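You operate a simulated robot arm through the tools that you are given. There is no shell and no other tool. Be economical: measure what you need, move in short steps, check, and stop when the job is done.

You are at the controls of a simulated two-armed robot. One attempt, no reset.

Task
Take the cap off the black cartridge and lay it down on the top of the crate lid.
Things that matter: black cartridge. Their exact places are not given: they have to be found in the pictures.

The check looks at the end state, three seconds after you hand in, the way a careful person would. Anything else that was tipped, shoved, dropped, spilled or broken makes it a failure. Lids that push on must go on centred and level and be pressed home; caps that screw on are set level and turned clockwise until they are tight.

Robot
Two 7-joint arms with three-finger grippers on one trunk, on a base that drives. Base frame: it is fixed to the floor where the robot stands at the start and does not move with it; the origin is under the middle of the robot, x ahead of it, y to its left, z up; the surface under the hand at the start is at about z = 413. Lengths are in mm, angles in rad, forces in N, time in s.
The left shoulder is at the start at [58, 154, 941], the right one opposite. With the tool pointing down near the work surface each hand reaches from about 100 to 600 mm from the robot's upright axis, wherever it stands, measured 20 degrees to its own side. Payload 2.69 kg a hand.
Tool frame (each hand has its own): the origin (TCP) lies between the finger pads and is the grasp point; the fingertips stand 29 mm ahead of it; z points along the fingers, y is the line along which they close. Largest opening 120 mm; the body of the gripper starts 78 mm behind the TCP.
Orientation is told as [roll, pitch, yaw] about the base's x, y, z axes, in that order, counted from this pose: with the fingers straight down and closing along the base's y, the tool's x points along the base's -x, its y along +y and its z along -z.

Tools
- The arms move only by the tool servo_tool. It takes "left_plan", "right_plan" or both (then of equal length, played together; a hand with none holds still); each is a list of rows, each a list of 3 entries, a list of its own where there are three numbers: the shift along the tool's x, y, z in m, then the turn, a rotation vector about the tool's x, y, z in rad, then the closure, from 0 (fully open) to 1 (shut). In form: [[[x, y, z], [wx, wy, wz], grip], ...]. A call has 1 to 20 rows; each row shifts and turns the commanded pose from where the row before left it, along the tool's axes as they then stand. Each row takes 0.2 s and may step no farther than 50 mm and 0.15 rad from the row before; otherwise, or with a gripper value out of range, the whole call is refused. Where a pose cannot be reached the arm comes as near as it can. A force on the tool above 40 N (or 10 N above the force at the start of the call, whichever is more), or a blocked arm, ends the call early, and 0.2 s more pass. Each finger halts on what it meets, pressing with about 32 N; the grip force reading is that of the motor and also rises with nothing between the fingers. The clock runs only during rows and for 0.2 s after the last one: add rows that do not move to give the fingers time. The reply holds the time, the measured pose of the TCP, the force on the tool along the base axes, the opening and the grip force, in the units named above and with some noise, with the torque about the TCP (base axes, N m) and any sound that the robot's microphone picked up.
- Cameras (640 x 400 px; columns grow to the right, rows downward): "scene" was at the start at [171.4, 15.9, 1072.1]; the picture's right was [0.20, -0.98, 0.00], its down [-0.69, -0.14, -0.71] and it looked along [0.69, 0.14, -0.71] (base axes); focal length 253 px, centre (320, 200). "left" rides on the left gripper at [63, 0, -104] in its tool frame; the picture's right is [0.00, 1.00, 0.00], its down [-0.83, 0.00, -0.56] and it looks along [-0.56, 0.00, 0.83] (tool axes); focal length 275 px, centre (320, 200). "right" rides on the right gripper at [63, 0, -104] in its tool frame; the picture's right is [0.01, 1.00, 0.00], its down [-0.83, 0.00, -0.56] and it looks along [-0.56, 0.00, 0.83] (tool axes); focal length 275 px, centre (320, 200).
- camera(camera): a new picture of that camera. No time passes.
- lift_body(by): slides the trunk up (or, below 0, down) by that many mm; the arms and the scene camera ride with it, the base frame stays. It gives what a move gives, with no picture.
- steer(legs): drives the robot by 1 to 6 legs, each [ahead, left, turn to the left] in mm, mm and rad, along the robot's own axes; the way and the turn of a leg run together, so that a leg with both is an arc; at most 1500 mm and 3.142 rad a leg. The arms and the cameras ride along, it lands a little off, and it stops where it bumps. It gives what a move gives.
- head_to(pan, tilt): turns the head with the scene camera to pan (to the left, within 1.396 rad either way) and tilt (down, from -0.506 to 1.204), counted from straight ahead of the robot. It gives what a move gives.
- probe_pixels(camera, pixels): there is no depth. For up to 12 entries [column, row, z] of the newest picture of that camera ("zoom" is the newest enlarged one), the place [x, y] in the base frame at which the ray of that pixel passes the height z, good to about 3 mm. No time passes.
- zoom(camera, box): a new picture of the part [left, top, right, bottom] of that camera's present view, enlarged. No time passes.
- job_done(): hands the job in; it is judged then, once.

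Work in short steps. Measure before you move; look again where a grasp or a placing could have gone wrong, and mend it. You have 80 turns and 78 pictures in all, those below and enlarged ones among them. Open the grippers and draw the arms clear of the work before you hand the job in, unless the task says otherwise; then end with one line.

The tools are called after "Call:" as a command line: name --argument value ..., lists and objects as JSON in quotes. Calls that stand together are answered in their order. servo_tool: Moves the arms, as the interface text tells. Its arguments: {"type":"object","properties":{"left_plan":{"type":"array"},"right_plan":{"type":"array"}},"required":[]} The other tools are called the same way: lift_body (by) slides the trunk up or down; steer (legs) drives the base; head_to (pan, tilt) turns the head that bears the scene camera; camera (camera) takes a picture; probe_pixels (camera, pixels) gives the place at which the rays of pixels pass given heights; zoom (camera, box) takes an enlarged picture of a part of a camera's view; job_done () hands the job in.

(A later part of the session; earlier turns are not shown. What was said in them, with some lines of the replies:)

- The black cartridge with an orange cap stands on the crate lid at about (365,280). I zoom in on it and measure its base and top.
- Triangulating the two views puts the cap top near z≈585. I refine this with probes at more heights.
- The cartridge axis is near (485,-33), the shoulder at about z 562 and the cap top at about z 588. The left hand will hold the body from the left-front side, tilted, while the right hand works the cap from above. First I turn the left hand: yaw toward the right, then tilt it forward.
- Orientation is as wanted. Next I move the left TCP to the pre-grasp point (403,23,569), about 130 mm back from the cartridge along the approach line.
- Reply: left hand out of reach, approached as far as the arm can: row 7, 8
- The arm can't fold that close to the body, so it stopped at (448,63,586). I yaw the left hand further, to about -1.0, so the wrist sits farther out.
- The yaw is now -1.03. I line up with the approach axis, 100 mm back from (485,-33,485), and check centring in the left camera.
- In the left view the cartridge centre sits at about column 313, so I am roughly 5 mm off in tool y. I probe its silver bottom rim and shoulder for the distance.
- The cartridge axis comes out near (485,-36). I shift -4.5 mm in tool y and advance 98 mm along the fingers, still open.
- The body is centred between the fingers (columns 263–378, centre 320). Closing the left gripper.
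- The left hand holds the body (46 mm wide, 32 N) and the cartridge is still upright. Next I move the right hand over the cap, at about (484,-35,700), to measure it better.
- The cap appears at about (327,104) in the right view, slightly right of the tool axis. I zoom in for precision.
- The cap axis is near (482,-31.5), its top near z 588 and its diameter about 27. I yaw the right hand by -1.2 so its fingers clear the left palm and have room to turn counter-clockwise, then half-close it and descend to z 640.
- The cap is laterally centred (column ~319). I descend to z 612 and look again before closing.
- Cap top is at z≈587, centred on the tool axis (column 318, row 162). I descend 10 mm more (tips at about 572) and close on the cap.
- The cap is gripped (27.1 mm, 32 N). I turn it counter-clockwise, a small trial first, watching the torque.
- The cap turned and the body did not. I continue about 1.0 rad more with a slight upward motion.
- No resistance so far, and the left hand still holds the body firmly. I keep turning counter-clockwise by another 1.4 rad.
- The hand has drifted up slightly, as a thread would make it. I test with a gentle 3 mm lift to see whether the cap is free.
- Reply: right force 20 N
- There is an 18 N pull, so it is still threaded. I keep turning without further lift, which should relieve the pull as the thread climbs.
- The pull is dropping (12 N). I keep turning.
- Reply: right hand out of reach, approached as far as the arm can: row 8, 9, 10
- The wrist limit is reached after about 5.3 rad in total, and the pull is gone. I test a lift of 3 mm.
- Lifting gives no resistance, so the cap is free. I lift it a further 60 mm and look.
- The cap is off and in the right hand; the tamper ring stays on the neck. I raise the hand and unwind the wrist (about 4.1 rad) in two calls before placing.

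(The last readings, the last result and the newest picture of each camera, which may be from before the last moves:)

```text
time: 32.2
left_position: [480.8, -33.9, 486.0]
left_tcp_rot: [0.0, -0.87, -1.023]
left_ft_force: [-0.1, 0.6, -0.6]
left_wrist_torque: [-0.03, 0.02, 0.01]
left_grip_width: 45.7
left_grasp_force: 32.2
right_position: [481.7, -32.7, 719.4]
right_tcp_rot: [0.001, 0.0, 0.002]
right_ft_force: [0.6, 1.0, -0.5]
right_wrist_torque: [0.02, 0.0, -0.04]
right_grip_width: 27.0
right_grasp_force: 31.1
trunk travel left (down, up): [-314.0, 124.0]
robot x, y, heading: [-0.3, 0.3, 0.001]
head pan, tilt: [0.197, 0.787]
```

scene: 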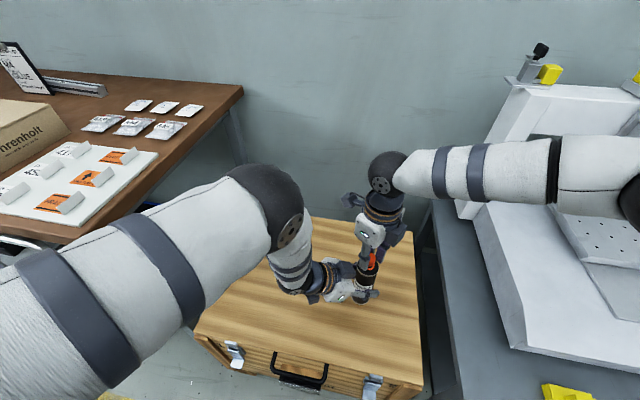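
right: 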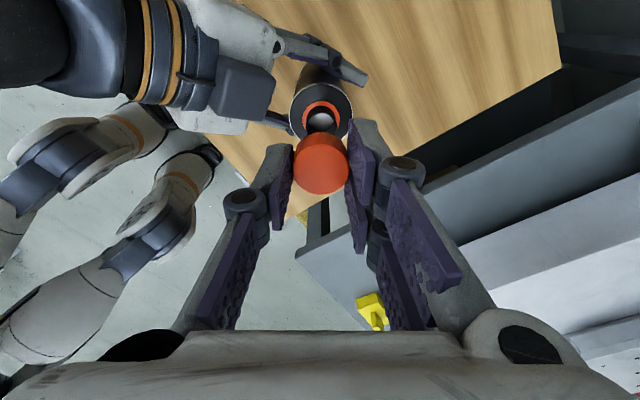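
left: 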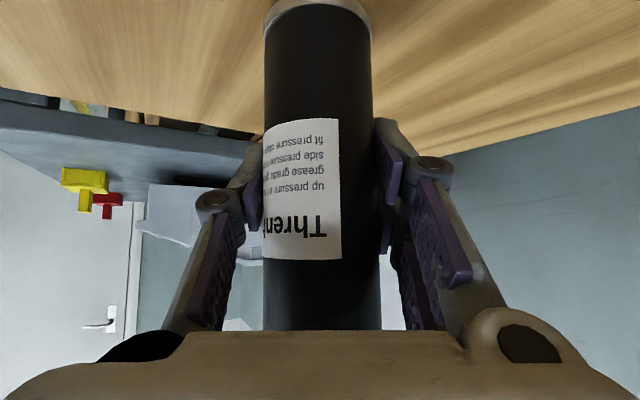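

The wrist is unwound (yaw 0) with the cap still held. I move over a free spot at (570,-115) and descend to z 520.

Call:
servo_tool --right_plan '[[[-0.03, -0.028, 0], [0, 0, 0], 1], [[-0.03, -0.028, 0], [0, 0, 0], 1], [[-0.028, -0.027, 0], [0, 0, 0], 1], [[0, 0, 0.04], [0, 0, 0], 1], [[0, 0, 0.04], [0, 0, 0], 1], [[0, 0, 0.04], [0, 0, 0], 1], [[0, 0, 0.04], [0, 0, 0], 1], [[0, 0, 0.04], [0, 0, 0], 1], [[0, 0, 0], [0, 0, 0], 1]]'

Call:
camera --camera "right"

Call:
camera --camera "scene"

```text
time: 34.2
left_position: [480.9, -33.6, 485.1]
left_tcp_rot: [-0.003, -0.869, -1.022]
left_ft_force: [0.1, -0.9, 0.1]
left_wrist_torque: [0.01, 0.02, 0.01]
left_grip_width: 45.8
left_grasp_force: 32.3
right_position: [569.9, -112.5, 520.5]
right_tcp_rot: [0.0, 0.0, 0.005]
right_ft_force: [0.1, -0.2, -1.2]
right_wrist_torque: [0.0, 0.01, -0.01]
right_grip_width: 27.4
right_grasp_force: 31.9
trunk travel left (down, up): [-314.0, 124.0]
robot x, y, heading: [-1.2, 1.3, -0.006]
head pan, tilt: [0.197, 0.787]
```

```text
41 pictures are left
```

right: 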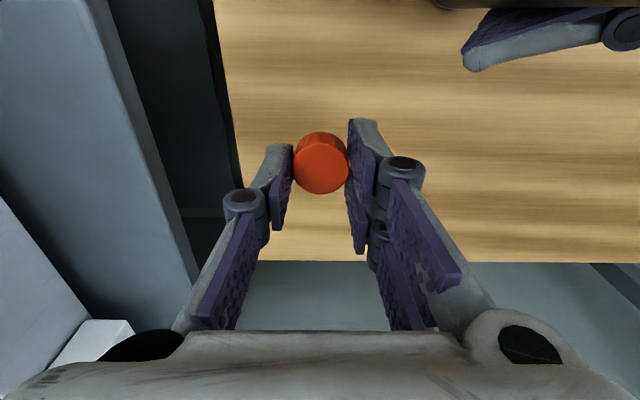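

```text
40 pictures are left
```

scene: 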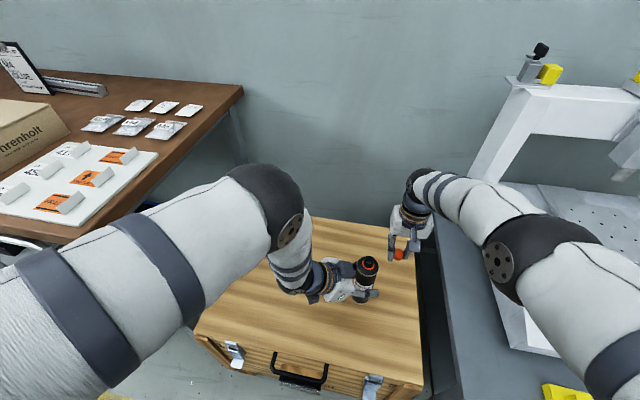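

The area below is clear. I descend to z 452, then in fine steps while watching the force.

Call:
servo_tool --right_plan '[[[0, 0, 0.025], [0, 0, 0], 1], [[0, 0, 0.025], [0, 0, 0], 1], [[0, 0, 0.018], [0, 0, 0], 1], [[0, 0, 0], [0, 0, 0], 1]]'

Call:
zoom --camera "scene" --box '[350, 200, 446, 290]'

```text
time: 35.2
left_position: [481.3, -33.3, 486.5]
left_tcp_rot: [-0.002, -0.873, -1.024]
left_ft_force: [0.4, -0.4, 0.9]
left_wrist_torque: [-0.02, -0.03, 0.02]
left_grip_width: 46.0
left_grasp_force: 32.0
right_position: [553.8, -118.3, 472.4]
right_tcp_rot: [0.0, 0.0, 0.005]
right_ft_force: [0.2, 0.1, -0.4]
right_wrist_torque: [-0.01, 0.0, 0.02]
right_grip_width: 27.2
right_grasp_force: 32.1
right hand out of reach, approached as far as the arm can: row 1, 2, 3
trunk travel left (down, up): [-314.0, 124.0]
robot x, y, heading: [-1.2, 0.6, 0.004]
head pan, tilt: [0.197, 0.787]
```

```text
4.44 times, centred on (398, 245) of scene
```

zoom: 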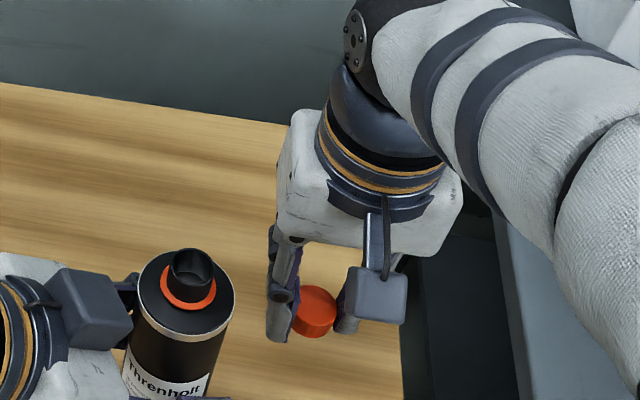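

The arm can't reach that far out at this height. I first release the cartridge and back the left hand out along its approach line, then place the cap nearer.

Call:
servo_tool --left_plan '[[[0, 0, 0], [0, 0, 0], 0.55], [[0, 0, 0], [0, 0, 0], 0.3], [[0, 0, 0], [0, 0, 0], 0], [[0, 0, 0], [0, 0, 0], 0], [[0, 0, -0.02], [0, 0, 0], 0], [[0, 0, -0.03], [0, 0, 0], 0], [[0, 0, -0.03], [0, 0, 0], 0], [[0, 0, -0.03], [0, 0, 0], 0], [[0, 0, 0], [0, 0, 0], 0]]'

Call:
camera --camera "scene"

```text
time: 37.2
left_position: [438.0, 37.4, 555.7]
left_tcp_rot: [-0.001, -0.87, -1.023]
left_ft_force: [-0.5, -0.3, 0.0]
left_wrist_torque: [-0.01, -0.03, -0.01]
left_grip_width: 120.4
left_grasp_force: 0.1
right_position: [553.3, -119.1, 472.6]
right_tcp_rot: [-0.001, -0.001, 0.005]
right_ft_force: [0.5, 0.3, 0.2]
right_wrist_torque: [0.0, 0.01, -0.04]
right_grip_width: 27.4
right_grasp_force: 31.8
trunk travel left (down, up): [-314.0, 124.0]
robot x, y, heading: [-1.8, -0.3, 0.005]
head pan, tilt: [0.197, 0.787]
```

```text
38 pictures are left
```

scene: 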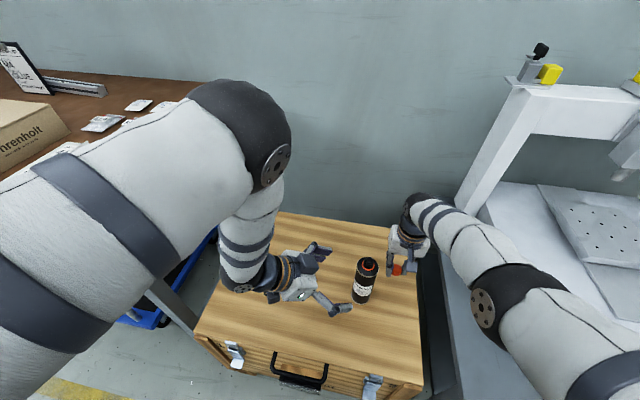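

The cartridge stands upright on its own. I move the right hand in to (522,-125) and lower it to about z 455.

Call:
servo_tool --right_plan '[[[0.016, -0.003, 0], [0, 0, 0], 1], [[0.016, -0.003, 0], [0, 0, 0], 1], [[0, 0, 0.008], [0, 0, 0], 1], [[0, 0, 0.008], [0, 0, 0], 1], [[0, 0, 0], [0, 0, 0], 1]]'

Call:
zoom --camera "scene" --box '[340, 220, 436, 310]'

```text
time: 38.4
left_position: [438.6, 37.8, 554.9]
left_tcp_rot: [-0.001, -0.871, -1.02]
left_ft_force: [-0.1, 0.3, -0.2]
left_wrist_torque: [-0.02, -0.01, -0.02]
left_grip_width: 120.1
left_grasp_force: 0.1
right_position: [538.5, -121.5, 448.4]
right_tcp_rot: [0.0, 0.001, 0.005]
right_ft_force: [0.2, 0.1, 0.5]
right_wrist_torque: [-0.04, 0.03, -0.01]
right_grip_width: 27.0
right_grasp_force: 31.7
right hand out of reach, approached as far as the arm can: row 1, 2, 4
trunk travel left (down, up): [-314.0, 124.0]
robot x, y, heading: [0.6, -0.3, 0.007]
head pan, tilt: [0.197, 0.787]
```

```text
4.44 times, centred on (388, 265) of scene
```

zoom: 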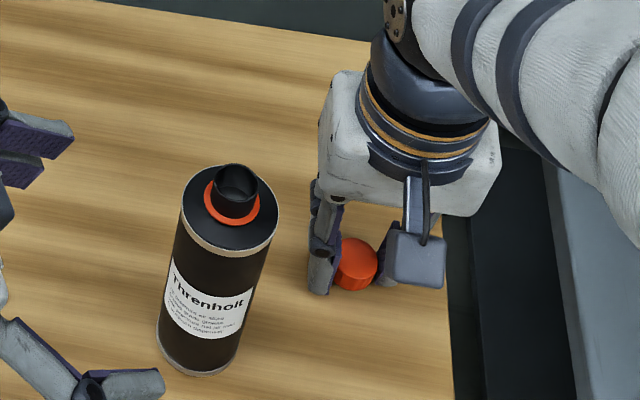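

The command is still pulling on the reach limit and there is no contact yet. I move 20 mm inward, holding height at about 448.

Call:
servo_tool --right_plan '[[[0.012, 0, -0.012], [0, 0, 0], 1], [[0.01, 0, 0], [0, 0, 0], 1], [[0, 0, 0], [0, 0, 0], 1]]'

```text
time: 39.2
left_position: [438.2, 37.5, 556.1]
left_tcp_rot: [-0.001, -0.871, -1.022]
left_ft_force: [-0.5, 0.4, 0.0]
left_wrist_torque: [0.01, 0.0, 0.04]
left_grip_width: 120.0
left_grasp_force: 0.1
right_position: [517.5, -121.2, 459.5]
right_tcp_rot: [0.0, -0.002, 0.005]
right_ft_force: [0.4, 0.1, -0.3]
right_wrist_torque: [0.0, -0.04, 0.01]
right_grip_width: 26.9
right_grasp_force: 31.6
trunk travel left (down, up): [-314.0, 124.0]
robot x, y, heading: [-2.7, -1.2, 0.004]
head pan, tilt: [0.197, 0.787]
```

At (517.5,-121,459.5) and within reach again. I lower in 1.5 mm steps toward contact.

Call:
servo_tool --right_plan '[[[0, 0, 0.005], [0, 0, 0], 1], [[0, 0, 0.003], [0, 0, 0], 1], [[0, 0, 0.0015], [0, 0, 0], 1], [[0, 0, 0.0015], [0, 0, 0], 1], [[0, 0, 0], [0, 0, 0], 1]]'

Call:
zoom --camera "scene" --box '[360, 240, 424, 300]'

```text
time: 40.4
left_position: [438.8, 37.0, 555.7]
left_tcp_rot: [-0.001, -0.87, -1.023]
left_ft_force: [-0.2, -0.1, 0.8]
left_wrist_torque: [0.02, -0.01, -0.01]
left_grip_width: 119.9
left_grasp_force: 0.1
right_position: [517.4, -121.3, 448.7]
right_tcp_rot: [0.0, 0.0, 0.005]
right_ft_force: [-0.4, 1.5, 0.3]
right_wrist_torque: [-0.02, -0.02, 0.01]
right_grip_width: 27.2
right_grasp_force: 32.0
trunk travel left (down, up): [-314.0, 124.0]
robot x, y, heading: [0.6, -0.4, -0.005]
head pan, tilt: [0.197, 0.787]
```

```text
6.67 times, centred on (392, 270) of scene
```

zoom: 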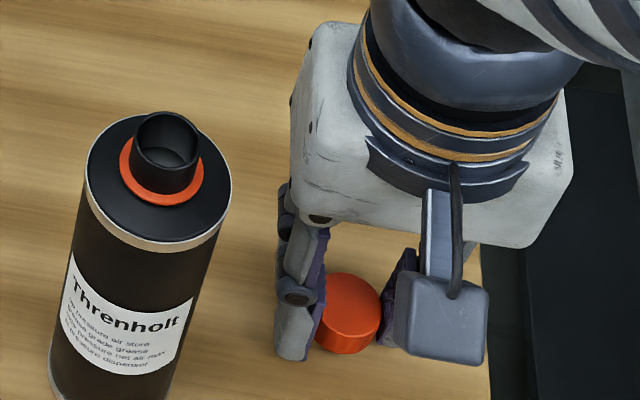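

No contact at 448.7, so I continue in 1 mm steps.

Call:
servo_tool --right_plan '[[[0, 0, 0.001], [0, 0, 0], 1], [[0, 0, 0.001], [0, 0, 0], 1], [[0, 0, 0.001], [0, 0, 0], 1], [[0, 0, 0.001], [0, 0, 0], 1], [[0, 0, 0], [0, 0, 0], 1]]'

```text
time: 41.6
left_position: [438.1, 37.5, 556.5]
left_tcp_rot: [0.001, -0.871, -1.021]
left_ft_force: [-0.5, 0.0, -0.2]
left_wrist_torque: [0.02, 0.04, 0.0]
left_grip_width: 120.0
left_grasp_force: 0.1
right_position: [516.8, -121.5, 445.2]
right_tcp_rot: [0.0, -0.001, 0.005]
right_ft_force: [0.8, 0.4, 0.1]
right_wrist_torque: [0.01, 0.0, -0.01]
right_grip_width: 27.0
right_grasp_force: 32.2
trunk travel left (down, up): [-314.0, 124.0]
robot x, y, heading: [-1.5, 2.3, -0.008]
head pan, tilt: [0.197, 0.787]
```

Still free at 445.2. A few more 1 mm steps.

Call:
servo_tool --right_plan '[[[0, 0, 0.001], [0, 0, 0], 1], [[0, 0, 0.001], [0, 0, 0], 1], [[0, 0, 0], [0, 0, 0], 1]]'

Call:
zoom --camera "right" --box '[240, 90, 400, 270]'

```text
time: 42.4
left_position: [438.0, 38.1, 556.3]
left_tcp_rot: [0.0, -0.871, -1.023]
left_ft_force: [0.0, -0.5, -1.1]
left_wrist_torque: [-0.03, 0.0, 0.01]
left_grip_width: 120.0
left_grasp_force: 0.1
right_position: [515.8, -121.0, 441.9]
right_tcp_rot: [0.0, 0.001, 0.005]
right_ft_force: [0.5, -0.2, 0.6]
right_wrist_torque: [-0.04, -0.02, 0.02]
right_grip_width: 27.2
right_grasp_force: 31.6
trunk travel left (down, up): [-314.0, 124.0]
robot x, y, heading: [-3.3, -0.0, 0.0]
head pan, tilt: [0.197, 0.787]
```

```text
2.22 times, centred on (320, 180) of right
```

zoom: 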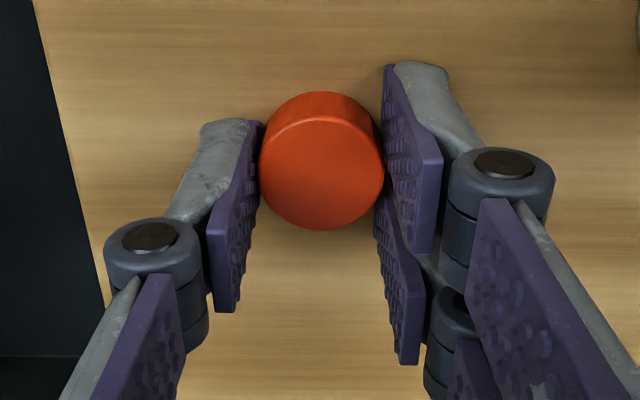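

A shadow under the cap shows it is nearly down. I continue with 0.7 mm steps until the force rises.

Call:
servo_tool --right_plan '[[[0, 0, 0.0007], [0, 0, 0], 1], [[0, 0, 0.0007], [0, 0, 0], 1], [[0, 0, 0.0007], [0, 0, 0], 1], [[0, 0, 0], [0, 0, 0], 1]]'

```text
time: 43.4
left_position: [437.3, 37.6, 556.2]
left_tcp_rot: [0.001, -0.871, -1.024]
left_ft_force: [1.1, -1.0, -0.1]
left_wrist_torque: [0.0, 0.05, 0.03]
left_grip_width: 120.0
left_grasp_force: 0.2
right_position: [516.6, -121.6, 441.2]
right_tcp_rot: [-0.001, -0.002, 0.005]
right_ft_force: [-0.4, 0.6, 12.6]
right_wrist_torque: [-0.1, 0.14, 0.0]
right_grip_width: 27.1
right_grasp_force: 32.0
trunk travel left (down, up): [-314.0, 124.0]
robot x, y, heading: [3.0, -2.0, -0.001]
head pan, tilt: [0.197, 0.787]
```

Contact: 12.6 N upward. I back off 0.7 mm, open slowly to 60 mm, and look.

Call:
servo_tool --right_plan '[[[0, 0, -0.0007], [0, 0, 0], 1], [[0, 0, 0], [0, 0, 0], 0.75], [[0, 0, 0], [0, 0, 0], 0.65], [[0, 0, 0], [0, 0, 0], 0.5], [[0, 0, 0], [0, 0, 0], 0.5]]'

Call:
zoom --camera "right" --box '[220, 90, 420, 270]'

Call:
zoom --camera "scene" --box '[360, 240, 424, 300]'

```text
time: 44.6
left_position: [438.6, 37.2, 556.1]
left_tcp_rot: [0.0, -0.871, -1.024]
left_ft_force: [-0.4, 0.2, -0.2]
left_wrist_torque: [-0.05, 0.02, -0.02]
left_grip_width: 119.9
left_grasp_force: 0.0
right_position: [516.0, -120.7, 440.6]
right_tcp_rot: [-0.001, -0.001, 0.003]
right_ft_force: [-1.2, -0.4, -0.1]
right_wrist_torque: [0.04, 0.03, -0.01]
right_grip_width: 60.0
right_grasp_force: 0.1
trunk travel left (down, up): [-314.0, 124.0]
robot x, y, heading: [0.4, 3.0, 0.001]
head pan, tilt: [0.197, 0.787]
```

```text
2.22 times, centred on (320, 180) of right
```

zoom: 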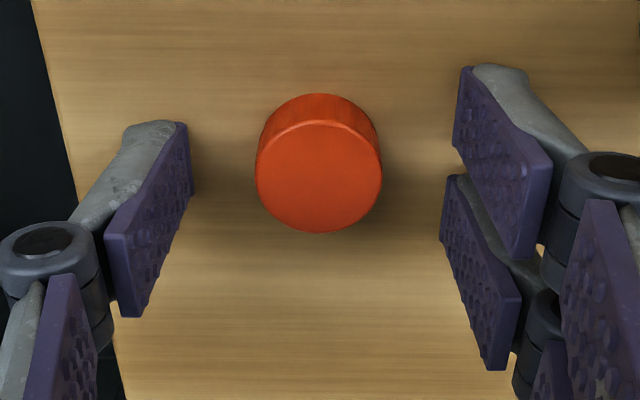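

```text
6.67 times, centred on (392, 270) of scene
```

zoom: 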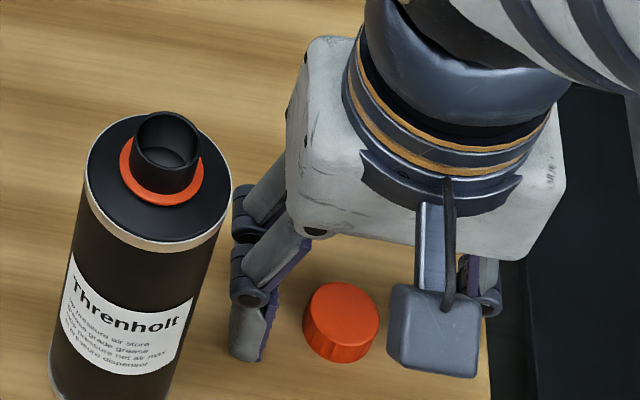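

The cap rests flat on the lid. I lift the right hand straight up without opening wider, and back the left hand off along its axis and up.

Call:
servo_tool --right_plan '[[[0, 0, -0.01], [0, 0, 0], 0.5], [[0, 0, -0.03], [0, 0, 0], 0.5], [[0, 0, -0.045], [0, 0, 0], 0.5], [[0, 0, -0.045], [0, 0, 0], 0.5], [[0, 0, -0.045], [0, 0, 0], 0.5], [[0, 0, -0.045], [0, 0, 0], 0.5], [[0, -0.03, -0.03], [0, 0, 0], 0.2], [[0, -0.03, 0], [0, 0, 0], 0]]' --left_plan '[[[0, 0.01, 0], [0, 0, 0], 0], [[-0.01, 0.02, 0], [0, 0, 0], 0], [[-0.02, 0.03, 0], [0, 0, 0], 0], [[-0.02, 0.03, 0], [0, 0, 0], 0], [[-0.02, 0.03, 0], [0, 0, 0], 0], [[-0.02, 0.03, 0], [0, 0, 0], 0], [[-0.02, 0.03, 0], [0, 0, 0], 0], [[0, 0, 0], [0, 0, 0], 0]]'

Call:
camera --camera "scene"

```text
time: 46.4
left_position: [628.9, 70.3, 642.6]
left_tcp_rot: [-0.001, -0.869, -1.023]
left_ft_force: [0.1, -0.7, 0.2]
left_wrist_torque: [0.01, 0.01, 0.01]
left_grip_width: 120.1
left_grasp_force: 0.0
right_position: [518.0, -181.9, 691.0]
right_tcp_rot: [0.001, 0.001, 0.008]
right_ft_force: [-0.4, 0.5, -0.8]
right_wrist_torque: [-0.01, -0.01, 0.01]
right_grip_width: 120.2
right_grasp_force: 0.0
trunk travel left (down, up): [-314.0, 124.0]
robot x, y, heading: [-3.1, -0.6, -0.001]
head pan, tilt: [0.197, 0.787]
```

```text
32 pictures are left
```

scene: 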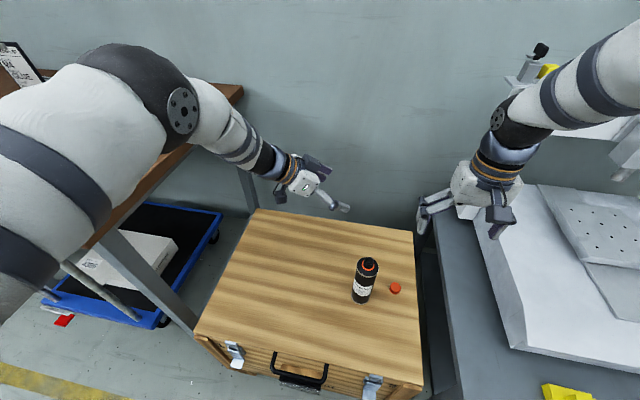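

Both hands are clear. A final close look at the cartridge and the cap.

Call:
zoom --camera "scene" --box '[330, 240, 426, 310]'

```text
5.71 times, centred on (378, 275) of scene
```

zoom: 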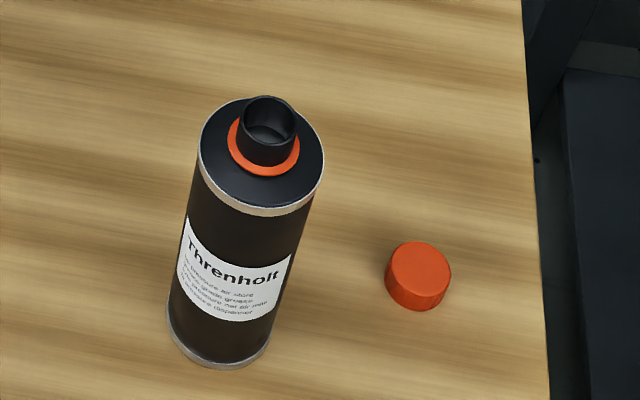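

The cartridge is upright and the cap lies flat on the lid, so I hand in.

Call:
job_done

```text
The job is handed in.
```

I unscrewed the cap from the black cartridge and laid it flat on the crate lid; the cartridge is still standing upright and both hands are clear.
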